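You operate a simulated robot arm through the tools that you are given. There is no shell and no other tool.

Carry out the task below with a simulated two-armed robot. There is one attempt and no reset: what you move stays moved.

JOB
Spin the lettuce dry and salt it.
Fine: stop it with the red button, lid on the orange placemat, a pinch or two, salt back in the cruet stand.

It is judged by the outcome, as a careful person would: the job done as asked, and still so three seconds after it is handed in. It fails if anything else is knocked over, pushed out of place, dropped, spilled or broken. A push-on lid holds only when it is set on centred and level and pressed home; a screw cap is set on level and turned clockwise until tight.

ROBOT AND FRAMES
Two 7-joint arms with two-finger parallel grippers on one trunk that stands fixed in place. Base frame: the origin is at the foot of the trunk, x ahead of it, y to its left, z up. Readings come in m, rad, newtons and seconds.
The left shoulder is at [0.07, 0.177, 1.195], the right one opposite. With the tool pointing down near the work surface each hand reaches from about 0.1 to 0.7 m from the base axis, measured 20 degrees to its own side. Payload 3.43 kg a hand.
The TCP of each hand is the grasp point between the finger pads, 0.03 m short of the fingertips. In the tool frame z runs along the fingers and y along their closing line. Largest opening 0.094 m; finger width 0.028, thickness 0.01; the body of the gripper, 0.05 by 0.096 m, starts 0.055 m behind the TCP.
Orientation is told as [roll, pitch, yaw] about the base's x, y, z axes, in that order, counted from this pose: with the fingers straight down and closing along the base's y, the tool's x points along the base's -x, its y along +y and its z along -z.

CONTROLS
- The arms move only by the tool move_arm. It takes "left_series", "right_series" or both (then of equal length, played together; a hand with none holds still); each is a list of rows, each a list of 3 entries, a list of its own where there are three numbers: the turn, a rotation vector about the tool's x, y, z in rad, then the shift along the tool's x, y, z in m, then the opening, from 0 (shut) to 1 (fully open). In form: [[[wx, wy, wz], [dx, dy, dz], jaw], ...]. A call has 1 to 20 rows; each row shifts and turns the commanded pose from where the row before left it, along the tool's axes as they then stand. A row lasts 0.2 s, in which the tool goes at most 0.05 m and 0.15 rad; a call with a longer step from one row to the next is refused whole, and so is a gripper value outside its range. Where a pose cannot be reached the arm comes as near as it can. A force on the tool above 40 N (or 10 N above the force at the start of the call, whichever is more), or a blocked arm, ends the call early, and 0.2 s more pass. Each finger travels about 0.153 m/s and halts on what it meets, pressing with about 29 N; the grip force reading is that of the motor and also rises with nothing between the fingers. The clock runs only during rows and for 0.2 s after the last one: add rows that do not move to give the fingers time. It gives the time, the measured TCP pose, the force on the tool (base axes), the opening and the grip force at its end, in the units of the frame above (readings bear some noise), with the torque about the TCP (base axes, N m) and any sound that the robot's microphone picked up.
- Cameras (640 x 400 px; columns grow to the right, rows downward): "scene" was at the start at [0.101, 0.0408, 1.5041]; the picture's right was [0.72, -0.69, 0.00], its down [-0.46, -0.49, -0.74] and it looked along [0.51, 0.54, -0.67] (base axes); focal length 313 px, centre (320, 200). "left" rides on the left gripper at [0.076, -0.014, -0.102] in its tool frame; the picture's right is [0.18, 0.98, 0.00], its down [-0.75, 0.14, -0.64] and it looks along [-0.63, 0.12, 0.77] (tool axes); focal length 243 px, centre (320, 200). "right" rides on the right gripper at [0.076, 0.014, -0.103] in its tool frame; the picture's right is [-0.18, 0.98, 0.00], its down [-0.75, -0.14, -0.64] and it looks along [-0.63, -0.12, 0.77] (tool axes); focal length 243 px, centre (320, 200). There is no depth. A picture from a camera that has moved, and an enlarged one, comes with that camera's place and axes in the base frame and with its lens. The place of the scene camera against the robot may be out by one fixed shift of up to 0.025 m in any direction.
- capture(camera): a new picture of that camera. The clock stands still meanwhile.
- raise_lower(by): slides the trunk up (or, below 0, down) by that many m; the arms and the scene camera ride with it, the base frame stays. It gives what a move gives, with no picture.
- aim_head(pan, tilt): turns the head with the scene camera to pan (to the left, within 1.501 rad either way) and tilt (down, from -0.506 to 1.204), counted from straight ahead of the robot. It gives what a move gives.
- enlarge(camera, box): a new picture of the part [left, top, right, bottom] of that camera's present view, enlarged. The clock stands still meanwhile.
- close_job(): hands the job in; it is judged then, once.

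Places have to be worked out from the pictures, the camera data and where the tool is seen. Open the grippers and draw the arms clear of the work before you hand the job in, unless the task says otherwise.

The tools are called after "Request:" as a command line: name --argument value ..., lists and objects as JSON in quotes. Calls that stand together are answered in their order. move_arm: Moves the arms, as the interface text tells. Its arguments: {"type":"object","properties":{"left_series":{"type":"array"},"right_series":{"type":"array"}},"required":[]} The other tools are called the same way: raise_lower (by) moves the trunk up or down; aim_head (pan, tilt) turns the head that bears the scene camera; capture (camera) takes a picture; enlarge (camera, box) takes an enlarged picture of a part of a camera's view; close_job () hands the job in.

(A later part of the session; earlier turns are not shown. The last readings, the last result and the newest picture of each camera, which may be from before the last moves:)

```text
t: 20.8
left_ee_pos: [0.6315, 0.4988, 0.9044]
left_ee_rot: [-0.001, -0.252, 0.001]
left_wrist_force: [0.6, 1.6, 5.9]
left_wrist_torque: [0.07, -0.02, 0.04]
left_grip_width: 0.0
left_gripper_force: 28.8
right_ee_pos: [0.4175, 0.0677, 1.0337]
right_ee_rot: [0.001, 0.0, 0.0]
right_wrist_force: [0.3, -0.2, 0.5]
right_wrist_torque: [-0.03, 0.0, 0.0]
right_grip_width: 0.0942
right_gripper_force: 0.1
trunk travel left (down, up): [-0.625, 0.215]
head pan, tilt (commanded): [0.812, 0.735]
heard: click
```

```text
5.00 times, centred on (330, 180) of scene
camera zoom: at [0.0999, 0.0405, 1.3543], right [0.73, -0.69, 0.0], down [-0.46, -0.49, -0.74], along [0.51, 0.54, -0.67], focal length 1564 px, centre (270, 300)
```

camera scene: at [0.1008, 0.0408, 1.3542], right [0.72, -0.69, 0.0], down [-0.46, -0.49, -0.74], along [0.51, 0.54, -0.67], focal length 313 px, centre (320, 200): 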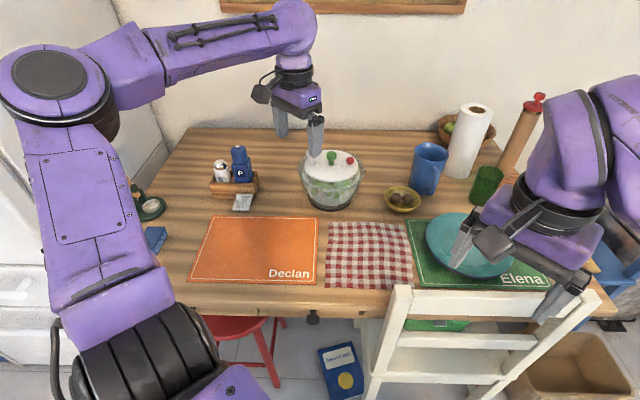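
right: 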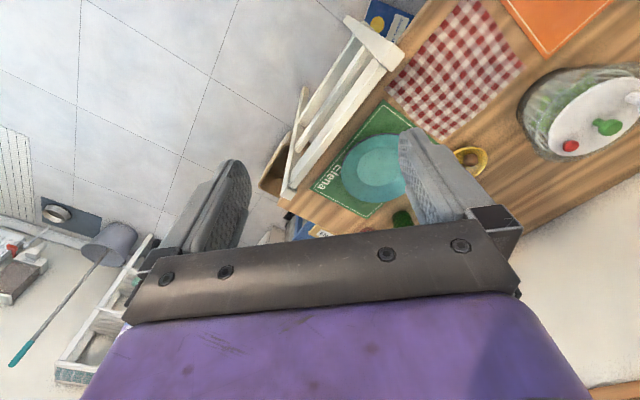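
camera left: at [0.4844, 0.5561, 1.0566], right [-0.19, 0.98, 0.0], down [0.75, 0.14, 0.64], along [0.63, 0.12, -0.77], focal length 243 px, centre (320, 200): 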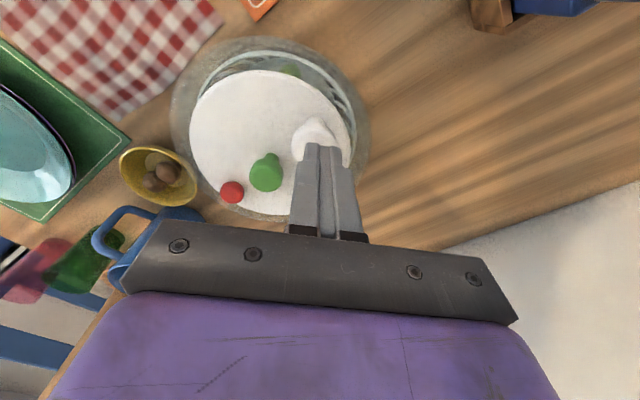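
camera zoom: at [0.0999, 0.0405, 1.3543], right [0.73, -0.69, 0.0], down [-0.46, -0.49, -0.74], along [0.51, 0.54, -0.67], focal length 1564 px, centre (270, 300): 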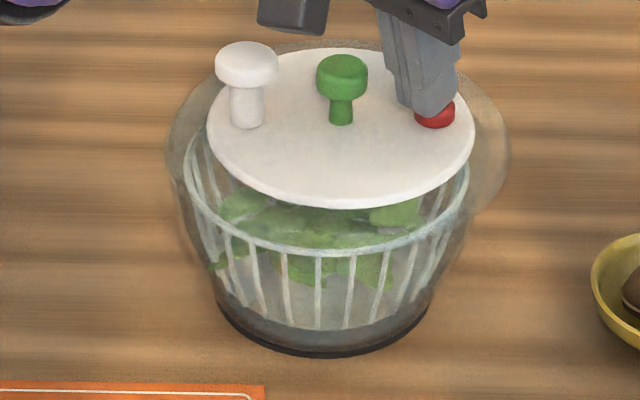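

A click was heard and the button is down at 6 N. I hold it pressed for a moment and check whether the basket stands still.

Request:
move_arm --left_series '[[[0, 0, 0], [0.0002, 0, 0.001], 0], [[0, 0, 0], [0, 0, 0], 0], [[0, 0, 0], [0, 0, 0], 0], [[0, 0, 0], [0, 0, 0], 0], [[0, 0, 0], [0, 0, 0], 0]]'

Request:
enlarge --camera "scene" --box '[290, 140, 370, 220]'

Request:
move_arm --left_series '[[[0, 0, 0], [0, 0, 0], 0], [[0, 0, 0], [0, 0, 0], 0]]'

Request:
enlarge --camera "scene" --box '[290, 140, 370, 220]'

```text
t: 22.0
left_ee_pos: [0.6316, 0.4984, 0.9044]
left_ee_rot: [0.001, -0.251, 0.004]
left_wrist_force: [0.1, 4.0, 12.5]
left_wrist_torque: [0.09, -0.05, 0.03]
left_grip_width: 0.0002
left_gripper_force: 29.2
right_ee_pos: [0.4172, 0.0681, 1.0337]
right_ee_rot: [0.001, -0.002, -0.001]
right_wrist_force: [-0.5, -1.0, -0.8]
right_wrist_torque: [0.0, -0.02, -0.01]
right_grip_width: 0.094
right_gripper_force: 0.0
trunk travel left (down, up): [-0.625, 0.215]
head pan, tilt (commanded): [0.812, 0.735]
```

```text
5.00 times, centred on (330, 180) of scene
camera zoom: at [0.0991, 0.04, 1.3544], right [0.72, -0.69, 0.0], down [-0.46, -0.49, -0.74], along [0.51, 0.54, -0.67], focal length 1564 px, centre (270, 300)
```

zoom: 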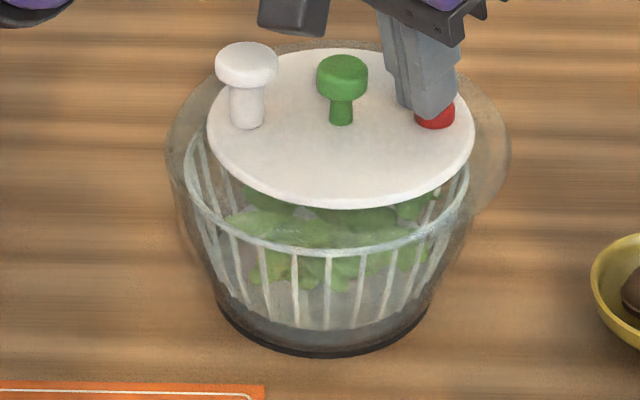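

```text
t: 22.6
left_ee_pos: [0.631, 0.4981, 0.9042]
left_ee_rot: [0.0, -0.253, 0.002]
left_wrist_force: [0.6, 4.8, 12.0]
left_wrist_torque: [0.12, -0.01, 0.0]
left_grip_width: 0.0
left_gripper_force: 29.0
right_ee_pos: [0.4174, 0.0674, 1.0333]
right_ee_rot: [0.001, 0.0, 0.0]
right_wrist_force: [-0.4, 0.7, 0.7]
right_wrist_torque: [-0.01, 0.04, 0.02]
right_grip_width: 0.094
right_gripper_force: 0.1
trunk travel left (down, up): [-0.625, 0.215]
head pan, tilt (commanded): [0.812, 0.735]
```

```text
5.00 times, centred on (330, 180) of scene
camera zoom: at [0.099, 0.0399, 1.3544], right [0.72, -0.69, 0.0], down [-0.46, -0.49, -0.74], along [0.51, 0.54, -0.67], focal length 1564 px, centre (270, 300)
```

zoom: 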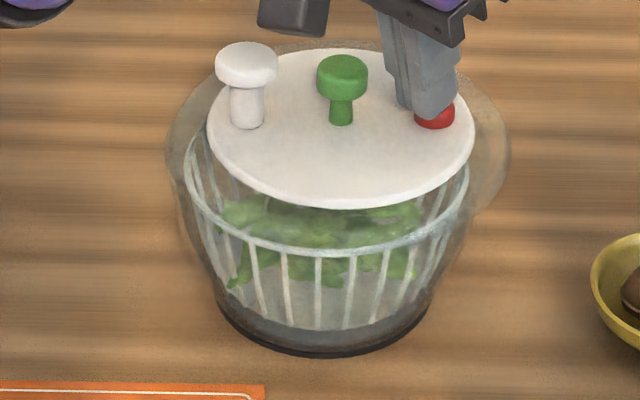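

The ribs still look different between pictures, so the basket may only be slowing. I keep the button held and compare again.

Request:
move_arm --left_series '[[[0, 0, 0], [0, 0, 0], 0], [[0, 0, 0], [0, 0, 0], 0], [[0, 0, 0], [0, 0, 0], 0], [[0, 0, 0], [0, 0, 0], 0], [[0, 0, 0], [0, 0, 0], 0], [[0, 0, 0], [0, 0, 0], 0], [[0, 0, 0], [0, 0, 0], 0], [[0, 0, 0], [0, 0, 0], 0], [[0, 0, 0], [0, 0, 0], 0], [[0, 0, 0], [0, 0, 0], 0]]'

Request:
enlarge --camera "scene" --box '[290, 140, 370, 220]'

Request:
move_arm --left_series '[[[0, 0, 0], [0, 0, 0], 0]]'

Request:
enlarge --camera "scene" --box '[290, 140, 370, 220]'

```text
t: 24.8
left_ee_pos: [0.6318, 0.498, 0.9031]
left_ee_rot: [-0.002, -0.252, 0.001]
left_wrist_force: [-0.6, 2.2, 11.2]
left_wrist_torque: [0.06, 0.0, 0.05]
left_grip_width: 0.0002
left_gripper_force: 28.9
right_ee_pos: [0.4161, 0.0674, 1.0329]
right_ee_rot: [0.002, 0.0, 0.002]
right_wrist_force: [0.5, -0.5, -0.8]
right_wrist_torque: [0.0, -0.01, -0.02]
right_grip_width: 0.0939
right_gripper_force: 0.0
trunk travel left (down, up): [-0.625, 0.215]
head pan, tilt (commanded): [0.812, 0.735]
```

```text
5.00 times, centred on (330, 180) of scene
camera zoom: at [0.0989, 0.0397, 1.3544], right [0.72, -0.69, 0.0], down [-0.46, -0.49, -0.74], along [0.51, 0.54, -0.67], focal length 1564 px, centre (270, 300)
```

zoom: 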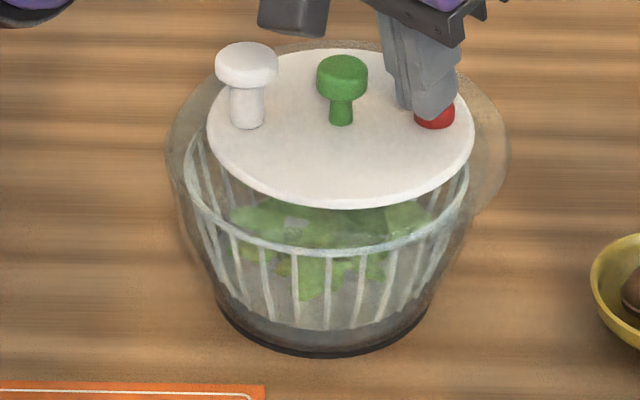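

```text
t: 25.2
left_ee_pos: [0.631, 0.4966, 0.9027]
left_ee_rot: [-0.001, -0.252, 0.002]
left_wrist_force: [-0.8, 1.3, 11.6]
left_wrist_torque: [0.04, 0.0, 0.01]
left_grip_width: 0.0
left_gripper_force: 28.9
right_ee_pos: [0.4176, 0.0678, 1.0327]
right_ee_rot: [0.0, -0.001, -0.001]
right_wrist_force: [0.4, 0.1, -0.5]
right_wrist_torque: [-0.02, 0.0, 0.0]
right_grip_width: 0.0941
right_gripper_force: 0.0
trunk travel left (down, up): [-0.625, 0.215]
head pan, tilt (commanded): [0.812, 0.735]
```

```text
5.00 times, centred on (330, 180) of scene
camera zoom: at [0.0989, 0.0397, 1.3544], right [0.72, -0.69, 0.0], down [-0.46, -0.49, -0.74], along [0.51, 0.54, -0.67], focal length 1564 px, centre (270, 300)
```

zoom: 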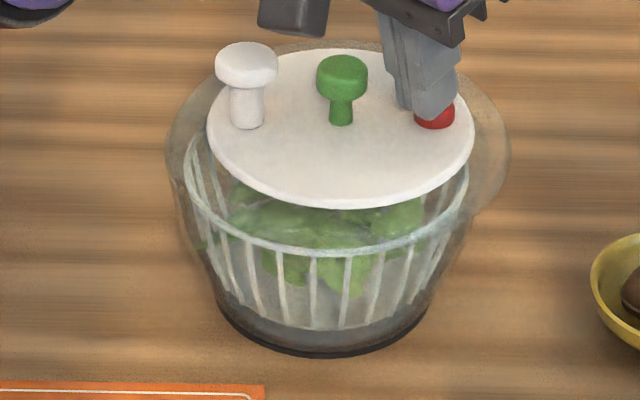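

It still turns. The fingertip sits on the inner edge of the button and has pressed only about 4 mm, so I press a little further while watching the force.

Request:
move_arm --left_series '[[[0, 0, 0], [0.0005, 0, 0.002], 0], [[0, 0, 0], [0.0, 0, 0.0], 0], [[0, 0, 0], [0.0, 0, 0.0], 0]]'

Request:
enlarge --camera "scene" --box '[290, 140, 370, 220]'

Request:
enlarge --camera "scene" --box '[335, 140, 365, 170]'

Request:
enlarge --camera "left" --box '[200, 0, 440, 180]'

```text
t: 26.0
left_ee_pos: [0.6308, 0.4975, 0.9028]
left_ee_rot: [0.002, -0.251, 0.001]
left_wrist_force: [-0.8, 3.1, 17.8]
left_wrist_torque: [0.12, -0.02, -0.01]
left_grip_width: 0.0002
left_gripper_force: 28.8
right_ee_pos: [0.4167, 0.0669, 1.0326]
right_ee_rot: [0.003, -0.002, 0.0]
right_wrist_force: [-0.5, -0.1, -0.6]
right_wrist_torque: [-0.01, 0.02, 0.0]
right_grip_width: 0.0941
right_gripper_force: 0.1
trunk travel left (down, up): [-0.625, 0.215]
head pan, tilt (commanded): [0.812, 0.735]
```

```text
5.00 times, centred on (330, 180) of scene
camera zoom: at [0.0979, 0.0392, 1.3546], right [0.72, -0.69, 0.0], down [-0.46, -0.49, -0.74], along [0.51, 0.54, -0.67], focal length 1564 px, centre (270, 300)
```

zoom: 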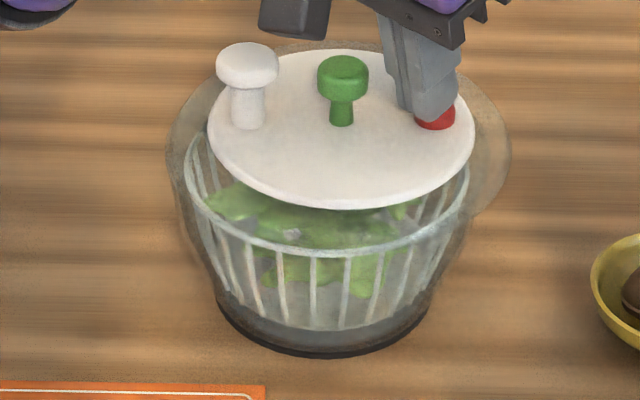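

```text
13.33 times, centred on (350, 155) of scene
camera zoom: at [0.0979, 0.0392, 1.3546], right [0.72, -0.69, 0.0], down [-0.46, -0.49, -0.74], along [0.51, 0.54, -0.67], focal length 4170 px, centre (-80, 800)
```

zoom: 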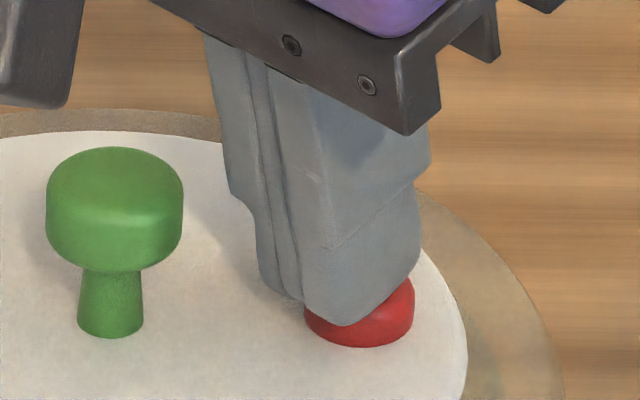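

```text
2.22 times, centred on (320, 90) of left
camera zoom: at [0.5326, 0.4837, 0.9827], right [-0.18, 0.98, -0.04], down [0.57, 0.14, 0.81], along [0.8, 0.12, -0.58], focal length 539 px, centre (320, 444)
```

zoom: 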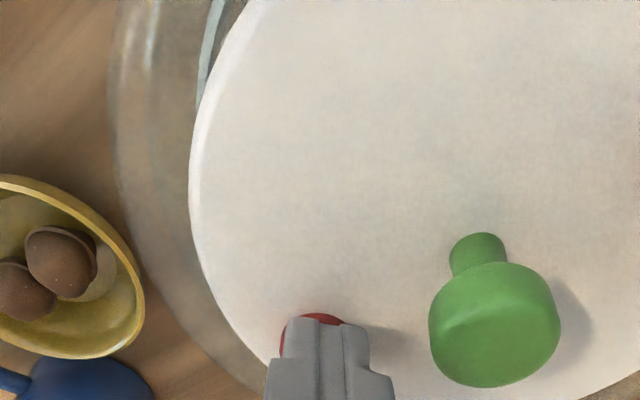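

The button is fully down at 18 N, yet the basket still turns. I release it, lift clear and look at whether it springs back and whether the basket stops.

Request:
move_arm --left_series '[[[0, 0, 0], [-0.0025, 0, -0.01], 0], [[0, 0, 0], [-0.005, 0, -0.02], 0], [[0, 0, 0], [-0.005, 0, -0.02], 0]]'

Request:
enlarge --camera "scene" --box '[290, 140, 370, 220]'

Request:
move_arm --left_series '[[[0, 0, 0], [0, 0, 0], 0]]'

Request:
enlarge --camera "scene" --box '[290, 140, 370, 220]'

Request:
enlarge --camera "left" --box '[200, 0, 440, 180]'

```text
t: 26.8
left_ee_pos: [0.6359, 0.4973, 0.9519]
left_ee_rot: [-0.001, -0.249, 0.003]
left_wrist_force: [-0.7, -1.0, 0.1]
left_wrist_torque: [-0.01, 0.03, 0.0]
left_grip_width: 0.0
left_gripper_force: 29.0
right_ee_pos: [0.4185, 0.0672, 1.0326]
right_ee_rot: [0.001, 0.0, 0.0]
right_wrist_force: [0.4, -0.6, -0.4]
right_wrist_torque: [0.01, -0.02, 0.0]
right_grip_width: 0.0939
right_gripper_force: 0.1
trunk travel left (down, up): [-0.625, 0.215]
head pan, tilt (commanded): [0.812, 0.735]
```

```text
5.00 times, centred on (330, 180) of scene
camera zoom: at [0.1008, 0.0407, 1.3541], right [0.72, -0.69, 0.0], down [-0.46, -0.49, -0.74], along [0.51, 0.54, -0.67], focal length 1564 px, centre (270, 300)
```

zoom: 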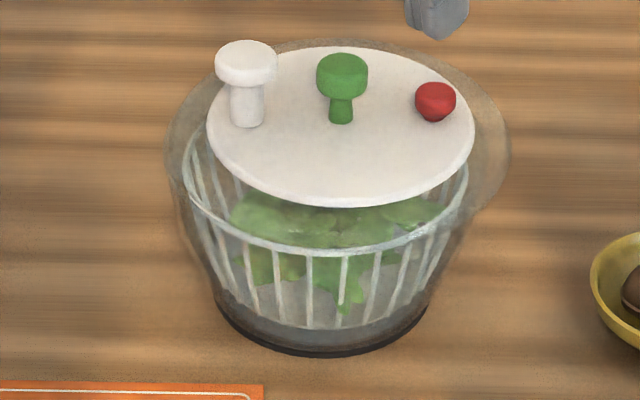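

```text
t: 27.2
left_ee_pos: [0.6331, 0.4965, 0.952]
left_ee_rot: [0.0, -0.25, 0.001]
left_wrist_force: [0.0, -0.4, 0.9]
left_wrist_torque: [0.0, -0.01, -0.04]
left_grip_width: 0.0001
left_gripper_force: 28.9
right_ee_pos: [0.4178, 0.068, 1.0327]
right_ee_rot: [0.001, 0.001, 0.0]
right_wrist_force: [0.0, 0.1, 0.5]
right_wrist_torque: [0.02, 0.04, 0.0]
right_grip_width: 0.0939
right_gripper_force: 0.1
trunk travel left (down, up): [-0.625, 0.215]
head pan, tilt (commanded): [0.812, 0.735]
```

```text
5.00 times, centred on (330, 180) of scene
camera zoom: at [0.1008, 0.0407, 1.3542], right [0.72, -0.69, 0.0], down [-0.46, -0.49, -0.74], along [0.51, 0.54, -0.67], focal length 1564 px, centre (270, 300)
```

zoom: 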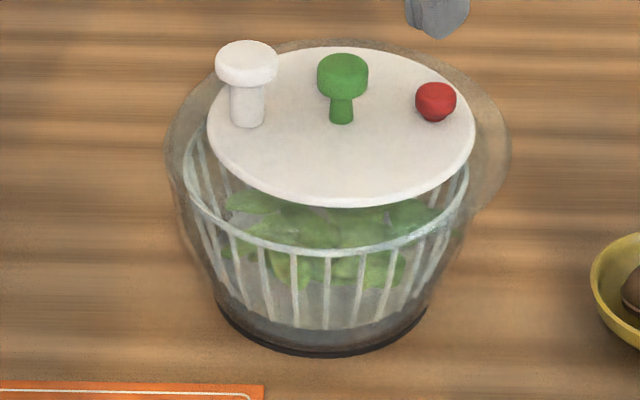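

```text
2.22 times, centred on (320, 90) of left
camera zoom: at [0.5354, 0.4831, 1.0322], right [-0.18, 0.98, -0.05], down [0.57, 0.14, 0.81], along [0.8, 0.12, -0.59], focal length 539 px, centre (320, 444)
```

zoom: 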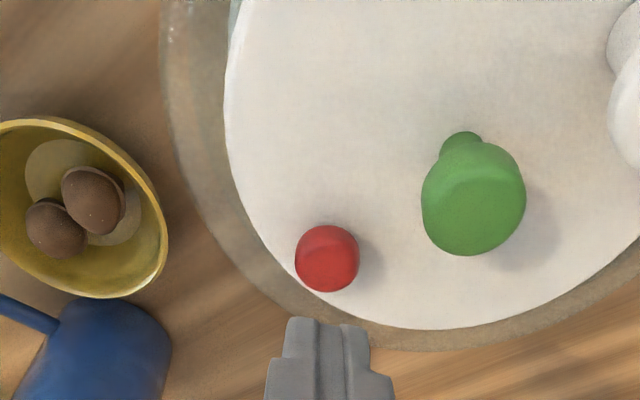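

The button sprang back but the ribs and leaves still differ between pictures, so the basket is still spinning. The lid also stands about 8 mm off its first place, so it may not be seated properly. I back the hand away for a low side view of how the lid sits.

Request:
move_arm --left_series '[[[0, 0, 0], [0, 0, -0.04], 0], [[0, 0, 0], [0.04, -0.008, -0.01], 0], [[0, 0, 0], [0.04, -0.008, -0.01], 0], [[0, 0, 0], [0.04, -0.008, -0.01], 0], [[0, 0, 0], [0.04, -0.008, -0.01], 0], [[0, 0, 0], [0.04, -0.008, -0.01], 1], [[0, 0, 0], [0.04, -0.008, -0.01], 1], [[0, -0.117, 0], [0, 0, 0], 1], [[0, -0.117, 0], [0, 0, 0], 1], [[0, -0.117, 0], [0, 0, 0], 1], [[0, 0, 0], [0.02, 0, 0.03], 1], [[0, 0, 0], [0.02, 0, 0.03], 1]]'

Request:
capture --camera "left"

Request:
capture --camera "scene"

```text
t: 29.8
left_ee_pos: [0.3777, 0.453, 0.919]
left_ee_rot: [-0.003, -0.599, 0.003]
left_wrist_force: [0.8, -0.6, 0.7]
left_wrist_torque: [-0.03, -0.04, -0.03]
left_grip_width: 0.094
left_gripper_force: 0.1
right_ee_pos: [0.418, 0.0699, 1.033]
right_ee_rot: [-0.003, -0.001, 0.0]
right_wrist_force: [-0.3, -0.1, 0.0]
right_wrist_torque: [-0.04, -0.02, 0.01]
right_grip_width: 0.0941
right_gripper_force: 0.0
trunk travel left (down, up): [-0.625, 0.215]
head pan, tilt (commanded): [0.812, 0.735]
```

```text
taken
camera left: at [0.2565, 0.4377, 0.9589], right [-0.15, 0.98, -0.11], down [0.26, 0.14, 0.96], along [0.95, 0.12, -0.28], focal length 243 px, centre (320, 200)
```

left: 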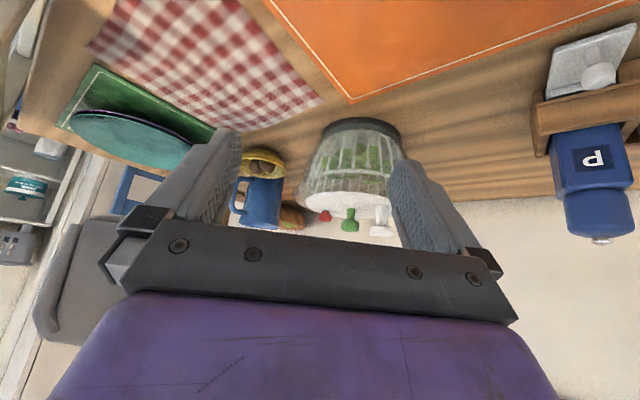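

```text
taken
camera scene: at [0.101, 0.0426, 1.3541], right [0.72, -0.69, 0.0], down [-0.46, -0.49, -0.74], along [0.51, 0.54, -0.67], focal length 313 px, centre (320, 200)
```

scene: 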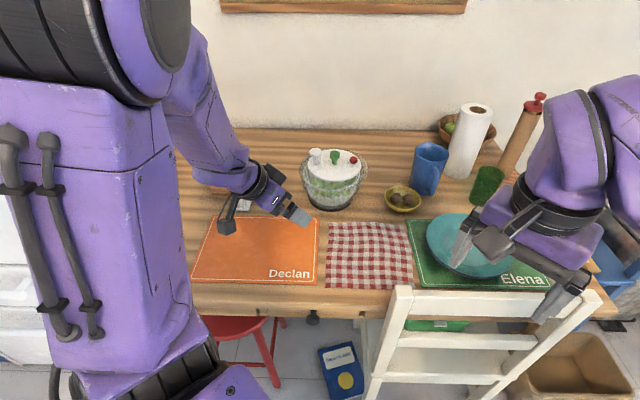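

I enlarge the spinner in this low view, which shows it upside down because the camera's down points up.

Request:
enlarge --camera "left" --box '[280, 105, 420, 245]'

Request:
enlarge --camera "scene" --box '[290, 140, 370, 220]'

```text
2.86 times, centred on (350, 175) of left
camera zoom: at [0.2565, 0.4377, 0.9589], right [-0.15, 0.98, -0.11], down [0.26, 0.14, 0.96], along [0.95, 0.12, -0.28], focal length 693 px, centre (234, 271)
```

zoom: 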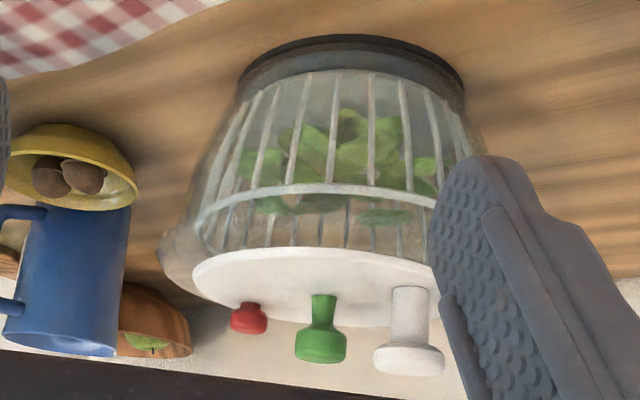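

```text
5.00 times, centred on (330, 180) of scene
camera zoom: at [0.101, 0.0426, 1.3541], right [0.72, -0.69, 0.0], down [-0.46, -0.49, -0.74], along [0.51, 0.54, -0.67], focal length 1564 px, centre (270, 300)
```

zoom: 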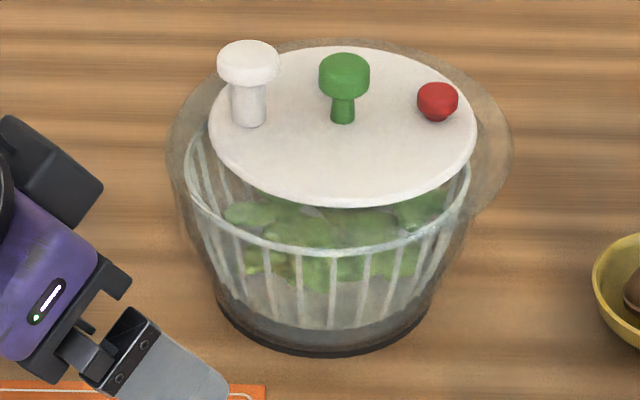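

The right finger hides one side of the lid. I shift the hand sideways by 6 cm to see the whole rim.

Request:
move_arm --left_series '[[[0, 0, 0], [0, 0.03, 0], 1], [[0, 0, 0], [0, 0.03, 0], 1]]'

Request:
enlarge --camera "left" --box '[240, 105, 400, 245]'

Request:
move_arm --left_series '[[[0, 0, 0], [0, 0, 0], 1]]'

Request:
enlarge --camera "left" --box '[240, 105, 400, 245]'

```text
t: 30.4
left_ee_pos: [0.3762, 0.5104, 0.9188]
left_ee_rot: [-0.002, -0.599, 0.002]
left_wrist_force: [1.2, 0.2, 0.9]
left_wrist_torque: [-0.01, 0.03, 0.0]
left_grip_width: 0.0941
left_gripper_force: 0.0
right_ee_pos: [0.4184, 0.0695, 1.0323]
right_ee_rot: [0.001, 0.001, 0.002]
right_wrist_force: [0.3, 0.6, -0.7]
right_wrist_torque: [0.01, 0.01, 0.02]
right_grip_width: 0.0939
right_gripper_force: 0.1
trunk travel left (down, up): [-0.625, 0.215]
head pan, tilt (commanded): [0.812, 0.735]
```

```text
2.86 times, centred on (320, 175) of left
camera zoom: at [0.2561, 0.4965, 0.9594], right [-0.15, 0.98, -0.11], down [0.26, 0.14, 0.96], along [0.95, 0.12, -0.28], focal length 693 px, centre (320, 271)
```

zoom: 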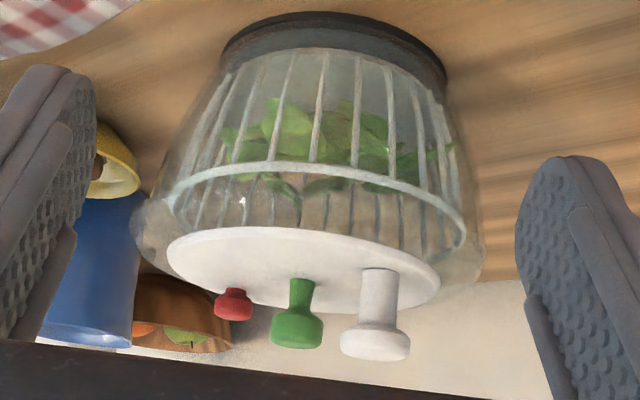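

```text
t: 30.8
left_ee_pos: [0.3765, 0.5103, 0.9186]
left_ee_rot: [-0.002, -0.6, 0.001]
left_wrist_force: [-0.5, 0.5, 0.2]
left_wrist_torque: [-0.01, 0.01, -0.02]
left_grip_width: 0.0943
left_gripper_force: 0.0
right_ee_pos: [0.4179, 0.0687, 1.0327]
right_ee_rot: [-0.002, 0.002, 0.0]
right_wrist_force: [-0.1, -0.4, -0.2]
right_wrist_torque: [0.02, -0.02, 0.02]
right_grip_width: 0.0939
right_gripper_force: 0.0
trunk travel left (down, up): [-0.625, 0.215]
head pan, tilt (commanded): [0.812, 0.735]
```

```text
2.86 times, centred on (320, 175) of left
camera zoom: at [0.2562, 0.4962, 0.9596], right [-0.15, 0.98, -0.1], down [0.26, 0.14, 0.96], along [0.95, 0.12, -0.28], focal length 693 px, centre (320, 271)
```

zoom: 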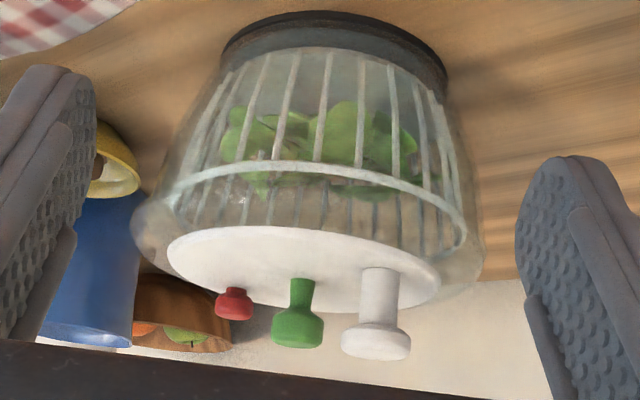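

The basket is still turning between these two pictures, but the lid looks level on its rim. I wait a few seconds to learn whether the basket is slowing.

Request:
move_arm --left_series '[[[0, 0, 0], [0, 0, 0], 1], [[0, 0, 0], [0, 0, 0], 1], [[0, 0, 0], [0, 0, 0], 1], [[0, 0, 0], [0, 0, 0], 1], [[0, 0, 0], [0, 0, 0], 1], [[0, 0, 0], [0, 0, 0], 1], [[0, 0, 0], [0, 0, 0], 1], [[0, 0, 0], [0, 0, 0], 1], [[0, 0, 0], [0, 0, 0], 1], [[0, 0, 0], [0, 0, 0], 1]]'

Request:
enlarge --camera "left" --box '[240, 105, 400, 245]'

Request:
move_arm --left_series '[[[0, 0, 0], [0, 0, 0], 1]]'

Request:
enlarge --camera "left" --box '[240, 105, 400, 245]'

Request:
move_arm --left_series '[[[0, 0, 0], [0, 0, 0], 1]]'

Request:
enlarge --camera "left" --box '[240, 105, 400, 245]'

```text
t: 33.0
left_ee_pos: [0.3763, 0.5095, 0.9188]
left_ee_rot: [-0.001, -0.6, 0.003]
left_wrist_force: [-0.1, -0.3, -0.7]
left_wrist_torque: [0.04, 0.03, 0.0]
left_grip_width: 0.0942
left_gripper_force: 0.1
right_ee_pos: [0.4179, 0.0676, 1.0336]
right_ee_rot: [-0.001, 0.0, 0.001]
right_wrist_force: [-0.1, -0.5, -0.4]
right_wrist_torque: [0.0, 0.0, 0.03]
right_grip_width: 0.0941
right_gripper_force: 0.1
trunk travel left (down, up): [-0.625, 0.215]
head pan, tilt (commanded): [0.812, 0.735]
```

```text
2.86 times, centred on (320, 175) of left
camera zoom: at [0.2562, 0.4955, 0.96], right [-0.15, 0.98, -0.1], down [0.26, 0.14, 0.96], along [0.95, 0.12, -0.28], focal length 693 px, centre (320, 271)
```

zoom: 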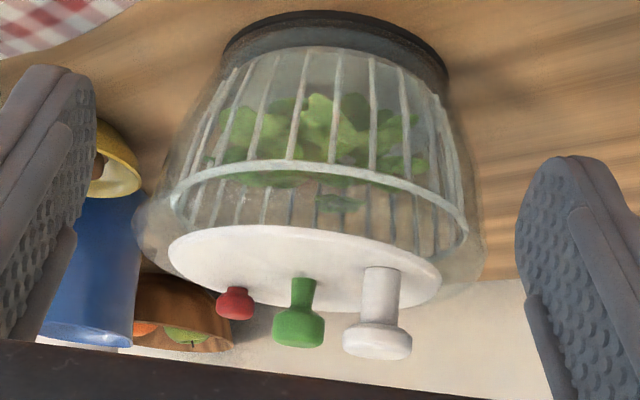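

```text
t: 33.4
left_ee_pos: [0.3766, 0.5096, 0.9177]
left_ee_rot: [-0.001, -0.601, 0.0]
left_wrist_force: [-0.3, -0.3, 0.8]
left_wrist_torque: [-0.01, -0.01, 0.0]
left_grip_width: 0.0939
left_gripper_force: 0.1
right_ee_pos: [0.4174, 0.0691, 1.0333]
right_ee_rot: [0.001, 0.001, 0.0]
right_wrist_force: [-0.5, -0.9, 0.5]
right_wrist_torque: [0.0, 0.01, -0.01]
right_grip_width: 0.0939
right_gripper_force: 0.0
trunk travel left (down, up): [-0.625, 0.215]
head pan, tilt (commanded): [0.812, 0.735]
```

```text
2.86 times, centred on (320, 175) of left
camera zoom: at [0.2562, 0.4955, 0.96], right [-0.15, 0.98, -0.1], down [0.26, 0.14, 0.96], along [0.95, 0.12, -0.28], focal length 693 px, centre (320, 271)
```

zoom: 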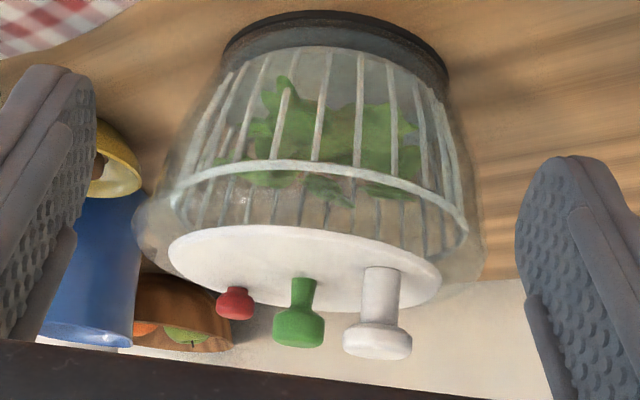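

```text
t: 33.8
left_ee_pos: [0.377, 0.5097, 0.9191]
left_ee_rot: [-0.001, -0.6, 0.002]
left_wrist_force: [0.4, -0.6, -0.3]
left_wrist_torque: [0.0, 0.01, -0.02]
left_grip_width: 0.094
left_gripper_force: 0.1
right_ee_pos: [0.4187, 0.0696, 1.0324]
right_ee_rot: [0.0, 0.0, 0.003]
right_wrist_force: [0.3, 0.2, -0.1]
right_wrist_torque: [0.0, -0.02, 0.03]
right_grip_width: 0.0941
right_gripper_force: 0.1
trunk travel left (down, up): [-0.625, 0.215]
head pan, tilt (commanded): [0.812, 0.735]
```

```text
2.86 times, centred on (320, 175) of left
camera zoom: at [0.2563, 0.4955, 0.96], right [-0.15, 0.98, -0.1], down [0.26, 0.14, 0.96], along [0.95, 0.12, -0.28], focal length 693 px, centre (320, 271)
```

zoom: 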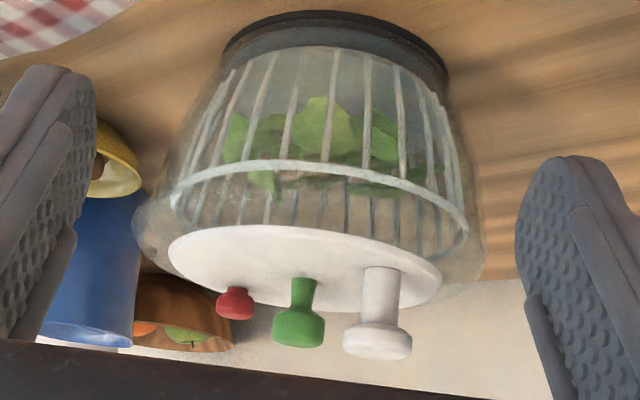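

The basket still spins freely, so my off-centre, tilted press evidently did not brake it. The tilted fingertip was bearing on the button's near edge. I raise the trunk 6 cm for reach, bring the hand nearly upright with fingers shut, and return above the red button.

Request:
raise_lower --by 0.06

Request:
move_arm --left_series '[[[0, 0.125, 0], [0, 0, 0], 0], [[0, 0.125, 0], [0, 0, 0], 0], [[0, 0.125, 0], [0, 0, 0], 0], [[0, 0.125, 0], [0, 0, 0], 0], [[0, 0, 0], [-0.0435, -0.0023, 0.0075], 0], [[0, 0, 0], [-0.0435, -0.0023, 0.0075], 0], [[0, 0, 0], [-0.0435, -0.0023, 0.0075], 0], [[0, 0, 0], [-0.0435, -0.0023, 0.0075], 0], [[0, 0, 0], [-0.0435, -0.0023, 0.0075], 0], [[0, 0, 0], [-0.0435, -0.0023, 0.0075], 0]]'

Request:
enlarge --camera "left" --box '[200, 0, 440, 180]'

Request:
enlarge --camera "scene" --box '[290, 160, 370, 240]'

```text
t: 34.8
left_ee_pos: [0.3769, 0.5096, 0.9791]
left_ee_rot: [-0.002, -0.6, 0.002]
left_wrist_force: [-0.7, -1.1, 0.0]
left_wrist_torque: [-0.03, 0.01, 0.02]
left_grip_width: 0.0941
left_gripper_force: 0.1
right_ee_pos: [0.4191, 0.068, 1.0926]
right_ee_rot: [0.0, 0.002, 0.0]
right_wrist_force: [-0.1, 0.7, 0.3]
right_wrist_torque: [0.02, 0.01, 0.0]
right_grip_width: 0.0941
right_gripper_force: 0.1
trunk travel left (down, up): [-0.685, 0.155]
head pan, tilt (commanded): [0.812, 0.735]
```

```text
t: 37.0
left_ee_pos: [0.6394, 0.4979, 0.9581]
left_ee_rot: [-0.002, -0.094, 0.004]
left_wrist_force: [0.2, 0.8, -0.6]
left_wrist_torque: [-0.02, -0.01, 0.02]
left_grip_width: 0.0
left_gripper_force: 29.1
right_ee_pos: [0.4211, 0.0687, 1.0919]
right_ee_rot: [-0.001, 0.002, 0.001]
right_wrist_force: [0.1, -0.2, 0.0]
right_wrist_torque: [0.02, 0.0, -0.01]
right_grip_width: 0.0942
right_gripper_force: 0.1
trunk travel left (down, up): [-0.685, 0.155]
head pan, tilt (commanded): [0.812, 0.735]
```

```text
2.22 times, centred on (320, 90) of left
camera zoom: at [0.5543, 0.4837, 1.0526], right [-0.19, 0.98, -0.02], down [0.69, 0.15, 0.71], along [0.7, 0.12, -0.7], focal length 539 px, centre (320, 444)
```

zoom: 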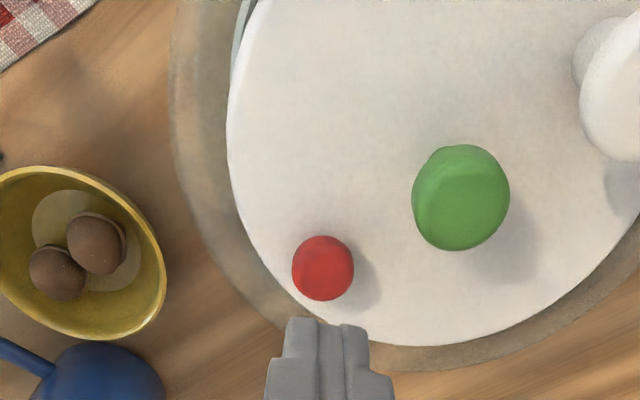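

```text
5.00 times, centred on (330, 200) of scene
camera zoom: at [0.1036, 0.0417, 1.4139], right [0.72, -0.69, 0.0], down [-0.46, -0.49, -0.74], along [0.51, 0.54, -0.67], focal length 1564 px, centre (270, 200)
```

zoom: 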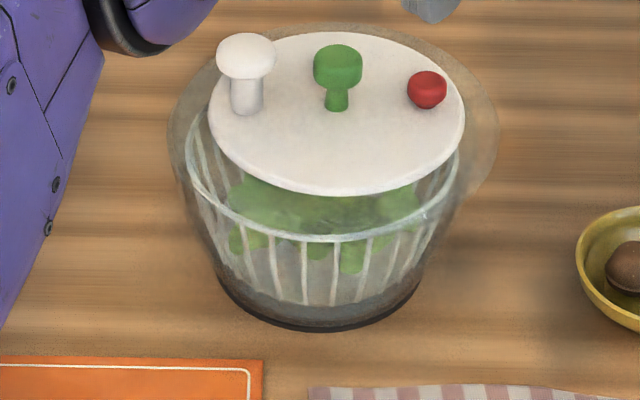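

The button is at (0.644, 0.498) and the nearly upright tip is directly over it. I lower onto its centre and press down in small steps, then hold.

Request:
move_arm --left_series '[[[0, 0, 0], [0.0, -0.001, 0.0198], 0], [[0, 0, 0], [0.0018, 0, 0.0198], 0], [[0, 0, 0], [0.0006, 0, 0.006], 0], [[0, 0, 0], [0.0004, 0, 0.004], 0], [[0, 0, 0], [0.0004, 0, 0.004], 0], [[0, 0, 0], [0.0003, 0, 0.003], 0]]'

Request:
enlarge --camera "scene" --box '[290, 160, 370, 240]'

Request:
enlarge --camera "scene" --box '[335, 150, 365, 180]'

```text
t: 38.4
left_ee_pos: [0.6434, 0.4939, 0.905]
left_ee_rot: [-0.001, -0.102, 0.002]
left_wrist_force: [0.7, 2.0, 4.7]
left_wrist_torque: [0.06, -0.03, 0.0]
left_grip_width: 0.0
left_gripper_force: 28.9
right_ee_pos: [0.4173, 0.0679, 1.0931]
right_ee_rot: [-0.001, 0.0, -0.002]
right_wrist_force: [-0.4, -0.3, -0.1]
right_wrist_torque: [-0.02, -0.03, -0.01]
right_grip_width: 0.0938
right_gripper_force: 0.0
trunk travel left (down, up): [-0.685, 0.155]
head pan, tilt (commanded): [0.812, 0.735]
heard: click
```

```text
5.00 times, centred on (330, 200) of scene
camera zoom: at [0.1003, 0.0407, 1.4143], right [0.72, -0.69, 0.0], down [-0.46, -0.49, -0.74], along [0.51, 0.54, -0.67], focal length 1564 px, centre (270, 200)
```

zoom: 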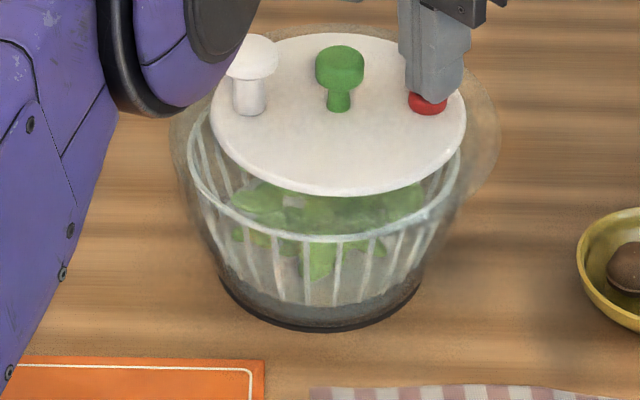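

```text
13.33 times, centred on (350, 165) of scene
camera zoom: at [0.1003, 0.0407, 1.4143], right [0.72, -0.69, 0.0], down [-0.46, -0.49, -0.74], along [0.51, 0.54, -0.67], focal length 4170 px, centre (-80, 667)
```

zoom: 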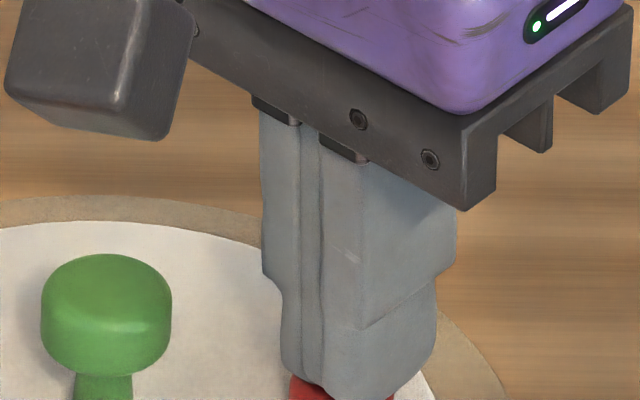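

A click again, with the button down at about 5 N. I hold it and compare successive pictures for motion.

Request:
move_arm --left_series '[[[0, 0, 0], [0.0001, 0, 0.001], 0], [[0, 0, 0], [0, 0, 0], 0], [[0, 0, 0], [0, 0, 0], 0], [[0, 0, 0], [0, 0, 0], 0], [[0, 0, 0], [0, 0, 0], 0]]'

Request:
enlarge --camera "scene" --box '[290, 160, 370, 240]'

Request:
move_arm --left_series '[[[0, 0, 0], [0, 0, 0], 0]]'

Request:
enlarge --camera "scene" --box '[290, 160, 370, 240]'

Request:
move_arm --left_series '[[[0, 0, 0], [0, 0, 0], 0]]'

Request:
enlarge --camera "scene" --box '[290, 160, 370, 240]'

```text
t: 39.6
left_ee_pos: [0.6423, 0.4935, 0.9041]
left_ee_rot: [0.0, -0.101, 0.003]
left_wrist_force: [4.0, 5.3, 13.6]
left_wrist_torque: [0.14, -0.01, 0.01]
left_grip_width: 0.0
left_gripper_force: 29.4
right_ee_pos: [0.4168, 0.067, 1.0935]
right_ee_rot: [0.002, 0.001, 0.0]
right_wrist_force: [0.2, -0.6, -0.3]
right_wrist_torque: [0.0, 0.02, 0.01]
right_grip_width: 0.0942
right_gripper_force: 0.2
trunk travel left (down, up): [-0.685, 0.155]
head pan, tilt (commanded): [0.812, 0.735]
```

```text
5.00 times, centred on (330, 200) of scene
camera zoom: at [0.0994, 0.0401, 1.4144], right [0.72, -0.69, 0.0], down [-0.46, -0.49, -0.74], along [0.51, 0.54, -0.67], focal length 1564 px, centre (270, 200)
```

zoom: 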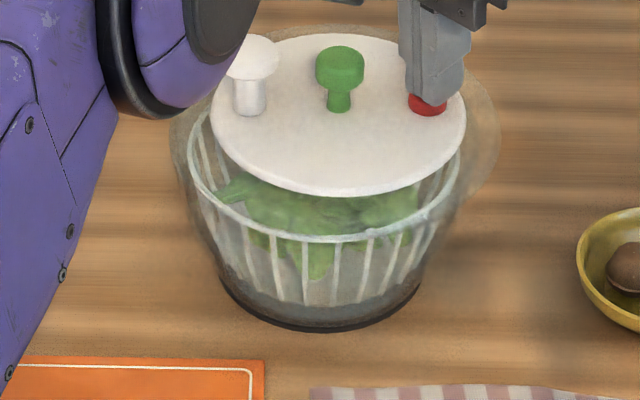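

```text
t: 40.0
left_ee_pos: [0.6413, 0.4944, 0.9049]
left_ee_rot: [0.001, -0.1, 0.002]
left_wrist_force: [3.4, 5.2, 14.0]
left_wrist_torque: [0.17, -0.03, -0.08]
left_grip_width: 0.0
left_gripper_force: 28.6
right_ee_pos: [0.4165, 0.0673, 1.0928]
right_ee_rot: [0.002, 0.001, 0.001]
right_wrist_force: [-0.9, 0.2, 0.4]
right_wrist_torque: [-0.06, -0.02, 0.01]
right_grip_width: 0.094
right_gripper_force: 0.1
trunk travel left (down, up): [-0.685, 0.155]
head pan, tilt (commanded): [0.812, 0.735]
```

```text
5.00 times, centred on (330, 200) of scene
camera zoom: at [0.0993, 0.04, 1.4144], right [0.72, -0.69, 0.0], down [-0.46, -0.49, -0.74], along [0.51, 0.54, -0.67], focal length 1564 px, centre (270, 200)
```

zoom: 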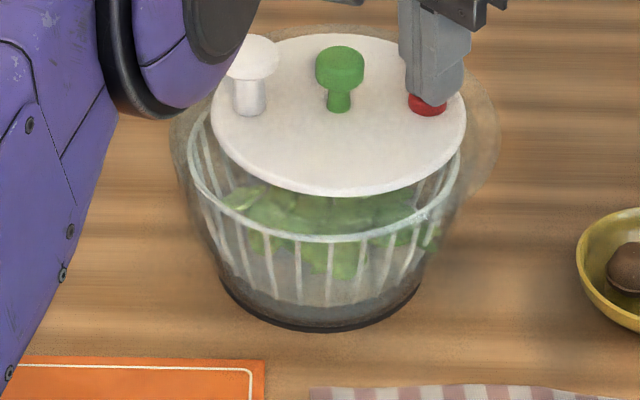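

```text
t: 40.4
left_ee_pos: [0.6413, 0.4947, 0.904]
left_ee_rot: [-0.002, -0.101, 0.001]
left_wrist_force: [3.0, 4.7, 12.8]
left_wrist_torque: [0.14, -0.01, -0.04]
left_grip_width: 0.0
left_gripper_force: 29.2
right_ee_pos: [0.416, 0.0669, 1.0933]
right_ee_rot: [0.001, -0.001, -0.001]
right_wrist_force: [-0.6, 0.0, 0.9]
right_wrist_torque: [-0.03, -0.02, 0.02]
right_grip_width: 0.0938
right_gripper_force: 0.0
trunk travel left (down, up): [-0.685, 0.155]
head pan, tilt (commanded): [0.812, 0.735]
```

```text
5.00 times, centred on (330, 200) of scene
camera zoom: at [0.0992, 0.0399, 1.4144], right [0.72, -0.69, 0.0], down [-0.46, -0.49, -0.74], along [0.51, 0.54, -0.67], focal length 1564 px, centre (270, 200)
```

zoom: 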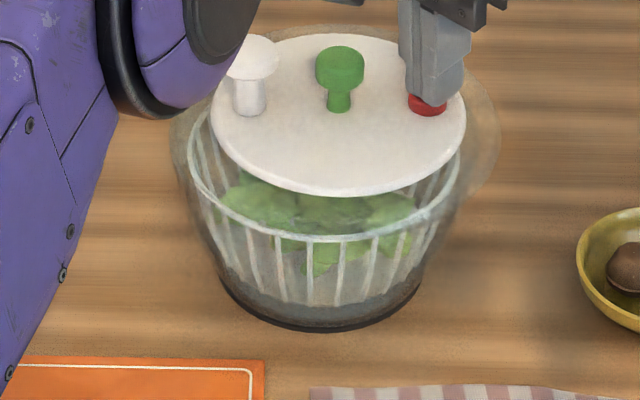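

It still spins although the button is fully down. The lid slid about 8 mm while pumping and may have come unseated, so the brake cannot reach the basket. I release the button, lift, stand the hand upright and go above the green knob to check the lid's height.

Request:
move_arm --left_series '[[[0, 0, 0], [-0.001, 0, -0.01], 0], [[0, 0, 0], [-0.004, 0, -0.0398], 0], [[0, 0.1, 0], [0, 0, 0], 0], [[0, 0, 0], [0.018, 0.018, 0], 0], [[0, 0, 0], [0.017, 0.018, 0], 0]]'

Request:
enlarge --camera "left" --box '[200, 0, 440, 180]'

Request:
enlarge --camera "scene" --box '[290, 160, 370, 240]'

```text
t: 41.6
left_ee_pos: [0.6075, 0.5323, 0.952]
left_ee_rot: [0.0, 0.0, 0.002]
left_wrist_force: [-0.6, 0.5, -0.9]
left_wrist_torque: [-0.01, 0.04, 0.0]
left_grip_width: 0.0001
left_gripper_force: 28.5
right_ee_pos: [0.4172, 0.0696, 1.0944]
right_ee_rot: [-0.001, 0.0, 0.001]
right_wrist_force: [0.8, -0.6, 0.1]
right_wrist_torque: [0.0, 0.02, -0.01]
right_grip_width: 0.0941
right_gripper_force: 0.0
trunk travel left (down, up): [-0.685, 0.155]
head pan, tilt (commanded): [0.812, 0.735]
```

```text
2.22 times, centred on (320, 90) of left
camera zoom: at [0.5315, 0.5187, 1.0541], right [-0.19, 0.98, 0.0], down [0.75, 0.14, 0.64], along [0.63, 0.12, -0.77], focal length 539 px, centre (320, 444)
```

zoom: 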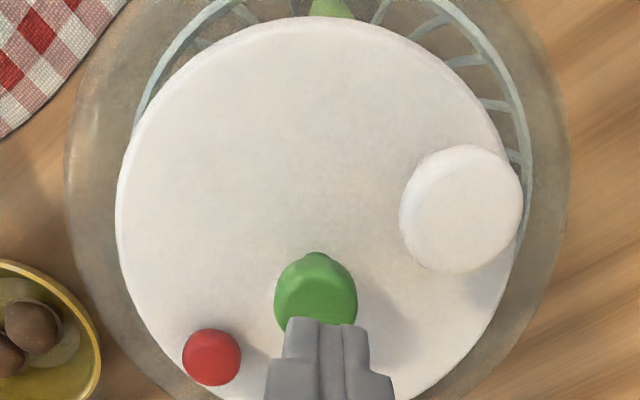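

```text
5.00 times, centred on (330, 200) of scene
camera zoom: at [0.1, 0.0413, 1.4142], right [0.72, -0.69, 0.0], down [-0.46, -0.49, -0.74], along [0.51, 0.54, -0.67], focal length 1564 px, centre (270, 200)
```

zoom: 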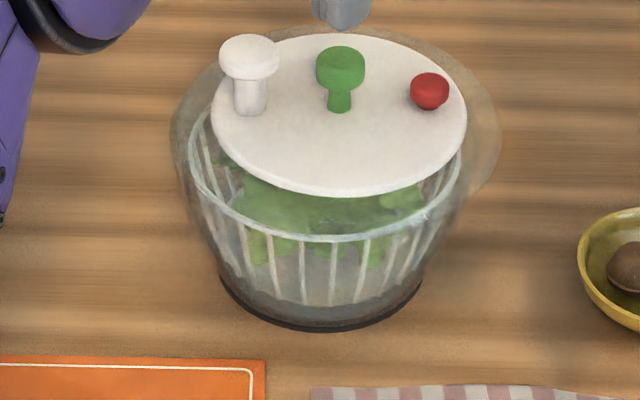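

The green knob is at about (0.604, 0.531). I touch its top with the shut fingertips to compare the lid's height with the first contact (TCP at 0.928), and press the lid down there.

Request:
move_arm --left_series '[[[0, 0, 0], [0.003, -0.0015, 0.015], 0], [[0, 0, 0], [0, 0, 0.003], 0], [[0, 0, 0], [0, 0, 0.003], 0], [[0, 0, 0], [0, 0, 0.003], 0]]'

Request:
move_arm --left_series '[[[0, 0, 0], [0, 0, 0.002], 0]]'

Request:
enlarge --camera "scene" --box '[290, 160, 370, 240]'

```text
t: 42.6
left_ee_pos: [0.6042, 0.5301, 0.9295]
left_ee_rot: [-0.001, -0.001, 0.001]
left_wrist_force: [0.8, 0.4, 1.7]
left_wrist_torque: [0.0, 0.0, 0.03]
left_grip_width: 0.0
left_gripper_force: 28.3
right_ee_pos: [0.4186, 0.0697, 1.0925]
right_ee_rot: [0.0, 0.001, 0.0]
right_wrist_force: [-1.1, -0.2, 0.2]
right_wrist_torque: [0.03, 0.0, -0.01]
right_grip_width: 0.0939
right_gripper_force: 0.1
trunk travel left (down, up): [-0.685, 0.155]
head pan, tilt (commanded): [0.812, 0.735]
```

```text
t: 43.0
left_ee_pos: [0.6043, 0.5292, 0.9291]
left_ee_rot: [0.001, -0.004, 0.001]
left_wrist_force: [1.1, 3.7, 12.3]
left_wrist_torque: [0.1, 0.03, -0.09]
left_grip_width: 0.0
left_gripper_force: 29.1
right_ee_pos: [0.417, 0.069, 1.0941]
right_ee_rot: [0.002, 0.001, -0.001]
right_wrist_force: [0.1, -1.4, 0.8]
right_wrist_torque: [0.03, 0.01, 0.0]
right_grip_width: 0.0941
right_gripper_force: 0.1
trunk travel left (down, up): [-0.685, 0.155]
head pan, tilt (commanded): [0.812, 0.735]
```

```text
5.00 times, centred on (330, 200) of scene
camera zoom: at [0.0994, 0.0402, 1.4145], right [0.73, -0.69, 0.0], down [-0.46, -0.49, -0.74], along [0.51, 0.54, -0.67], focal length 1564 px, centre (270, 200)
```

zoom: 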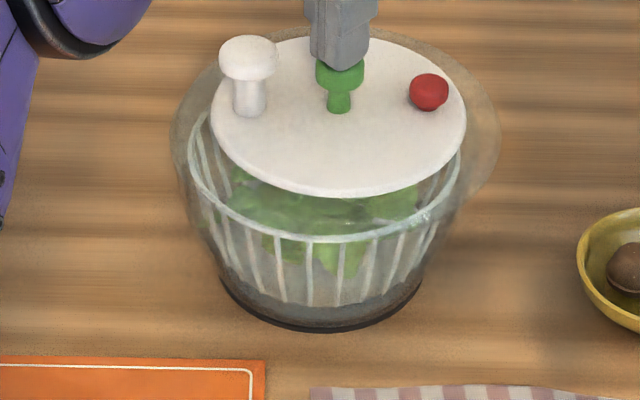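

Contact is again at 0.929, so the lid is at its old height but slid sideways. I will grip the green knob, nudge the lid back to centre and press it home. First I lift, turn the hand so the fingers pass clear of the white and red knobs, and open partway.

Request:
move_arm --left_series '[[[0, 0, 0], [0, 0, -0.04], 0], [[0, 0, 0.15], [0, 0, 0], 0.5], [[0, 0, 0.15], [0, 0, 0], 0.5], [[0, 0, 0.15], [0, 0, 0], 0.5], [[0, 0, 0.15], [0, 0, 0], 0.5]]'

Request:
capture --camera "left"

Request:
enlarge --camera "scene" --box '[290, 150, 370, 230]'

```text
t: 44.2
left_ee_pos: [0.606, 0.529, 0.967]
left_ee_rot: [-0.001, 0.0, -0.601]
left_wrist_force: [-0.5, 0.3, -0.9]
left_wrist_torque: [0.01, 0.02, 0.0]
left_grip_width: 0.0473
left_gripper_force: 0.1
right_ee_pos: [0.4193, 0.068, 1.0924]
right_ee_rot: [0.0, 0.001, 0.002]
right_wrist_force: [-0.2, -0.8, 0.4]
right_wrist_torque: [0.0, -0.02, 0.0]
right_grip_width: 0.094
right_gripper_force: 0.0
trunk travel left (down, up): [-0.685, 0.155]
head pan, tilt (commanded): [0.812, 0.735]
```

```text
taken
camera left: at [0.535, 0.5616, 1.0688], right [0.4, 0.92, 0.0], down [0.7, -0.31, 0.64], along [0.59, -0.26, -0.77], focal length 243 px, centre (320, 200)
```

left: 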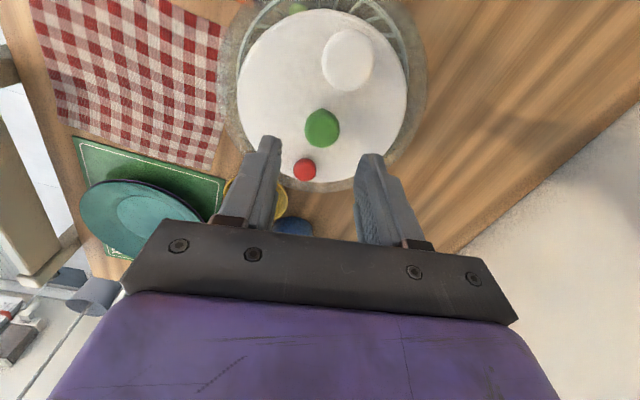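

```text
5.00 times, centred on (330, 190) of scene
camera zoom: at [0.1012, 0.0413, 1.4141], right [0.72, -0.69, 0.0], down [-0.46, -0.49, -0.74], along [0.51, 0.54, -0.67], focal length 1564 px, centre (270, 250)
```

zoom: 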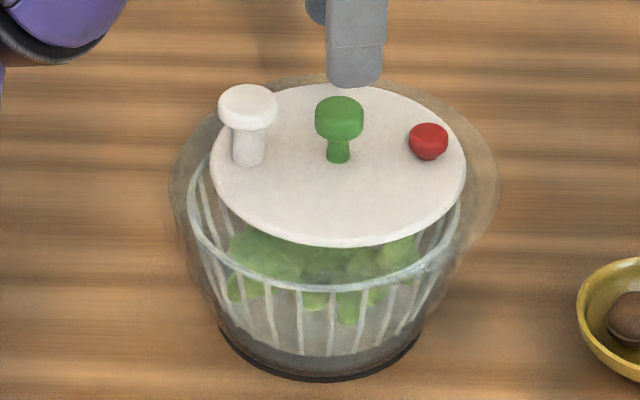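

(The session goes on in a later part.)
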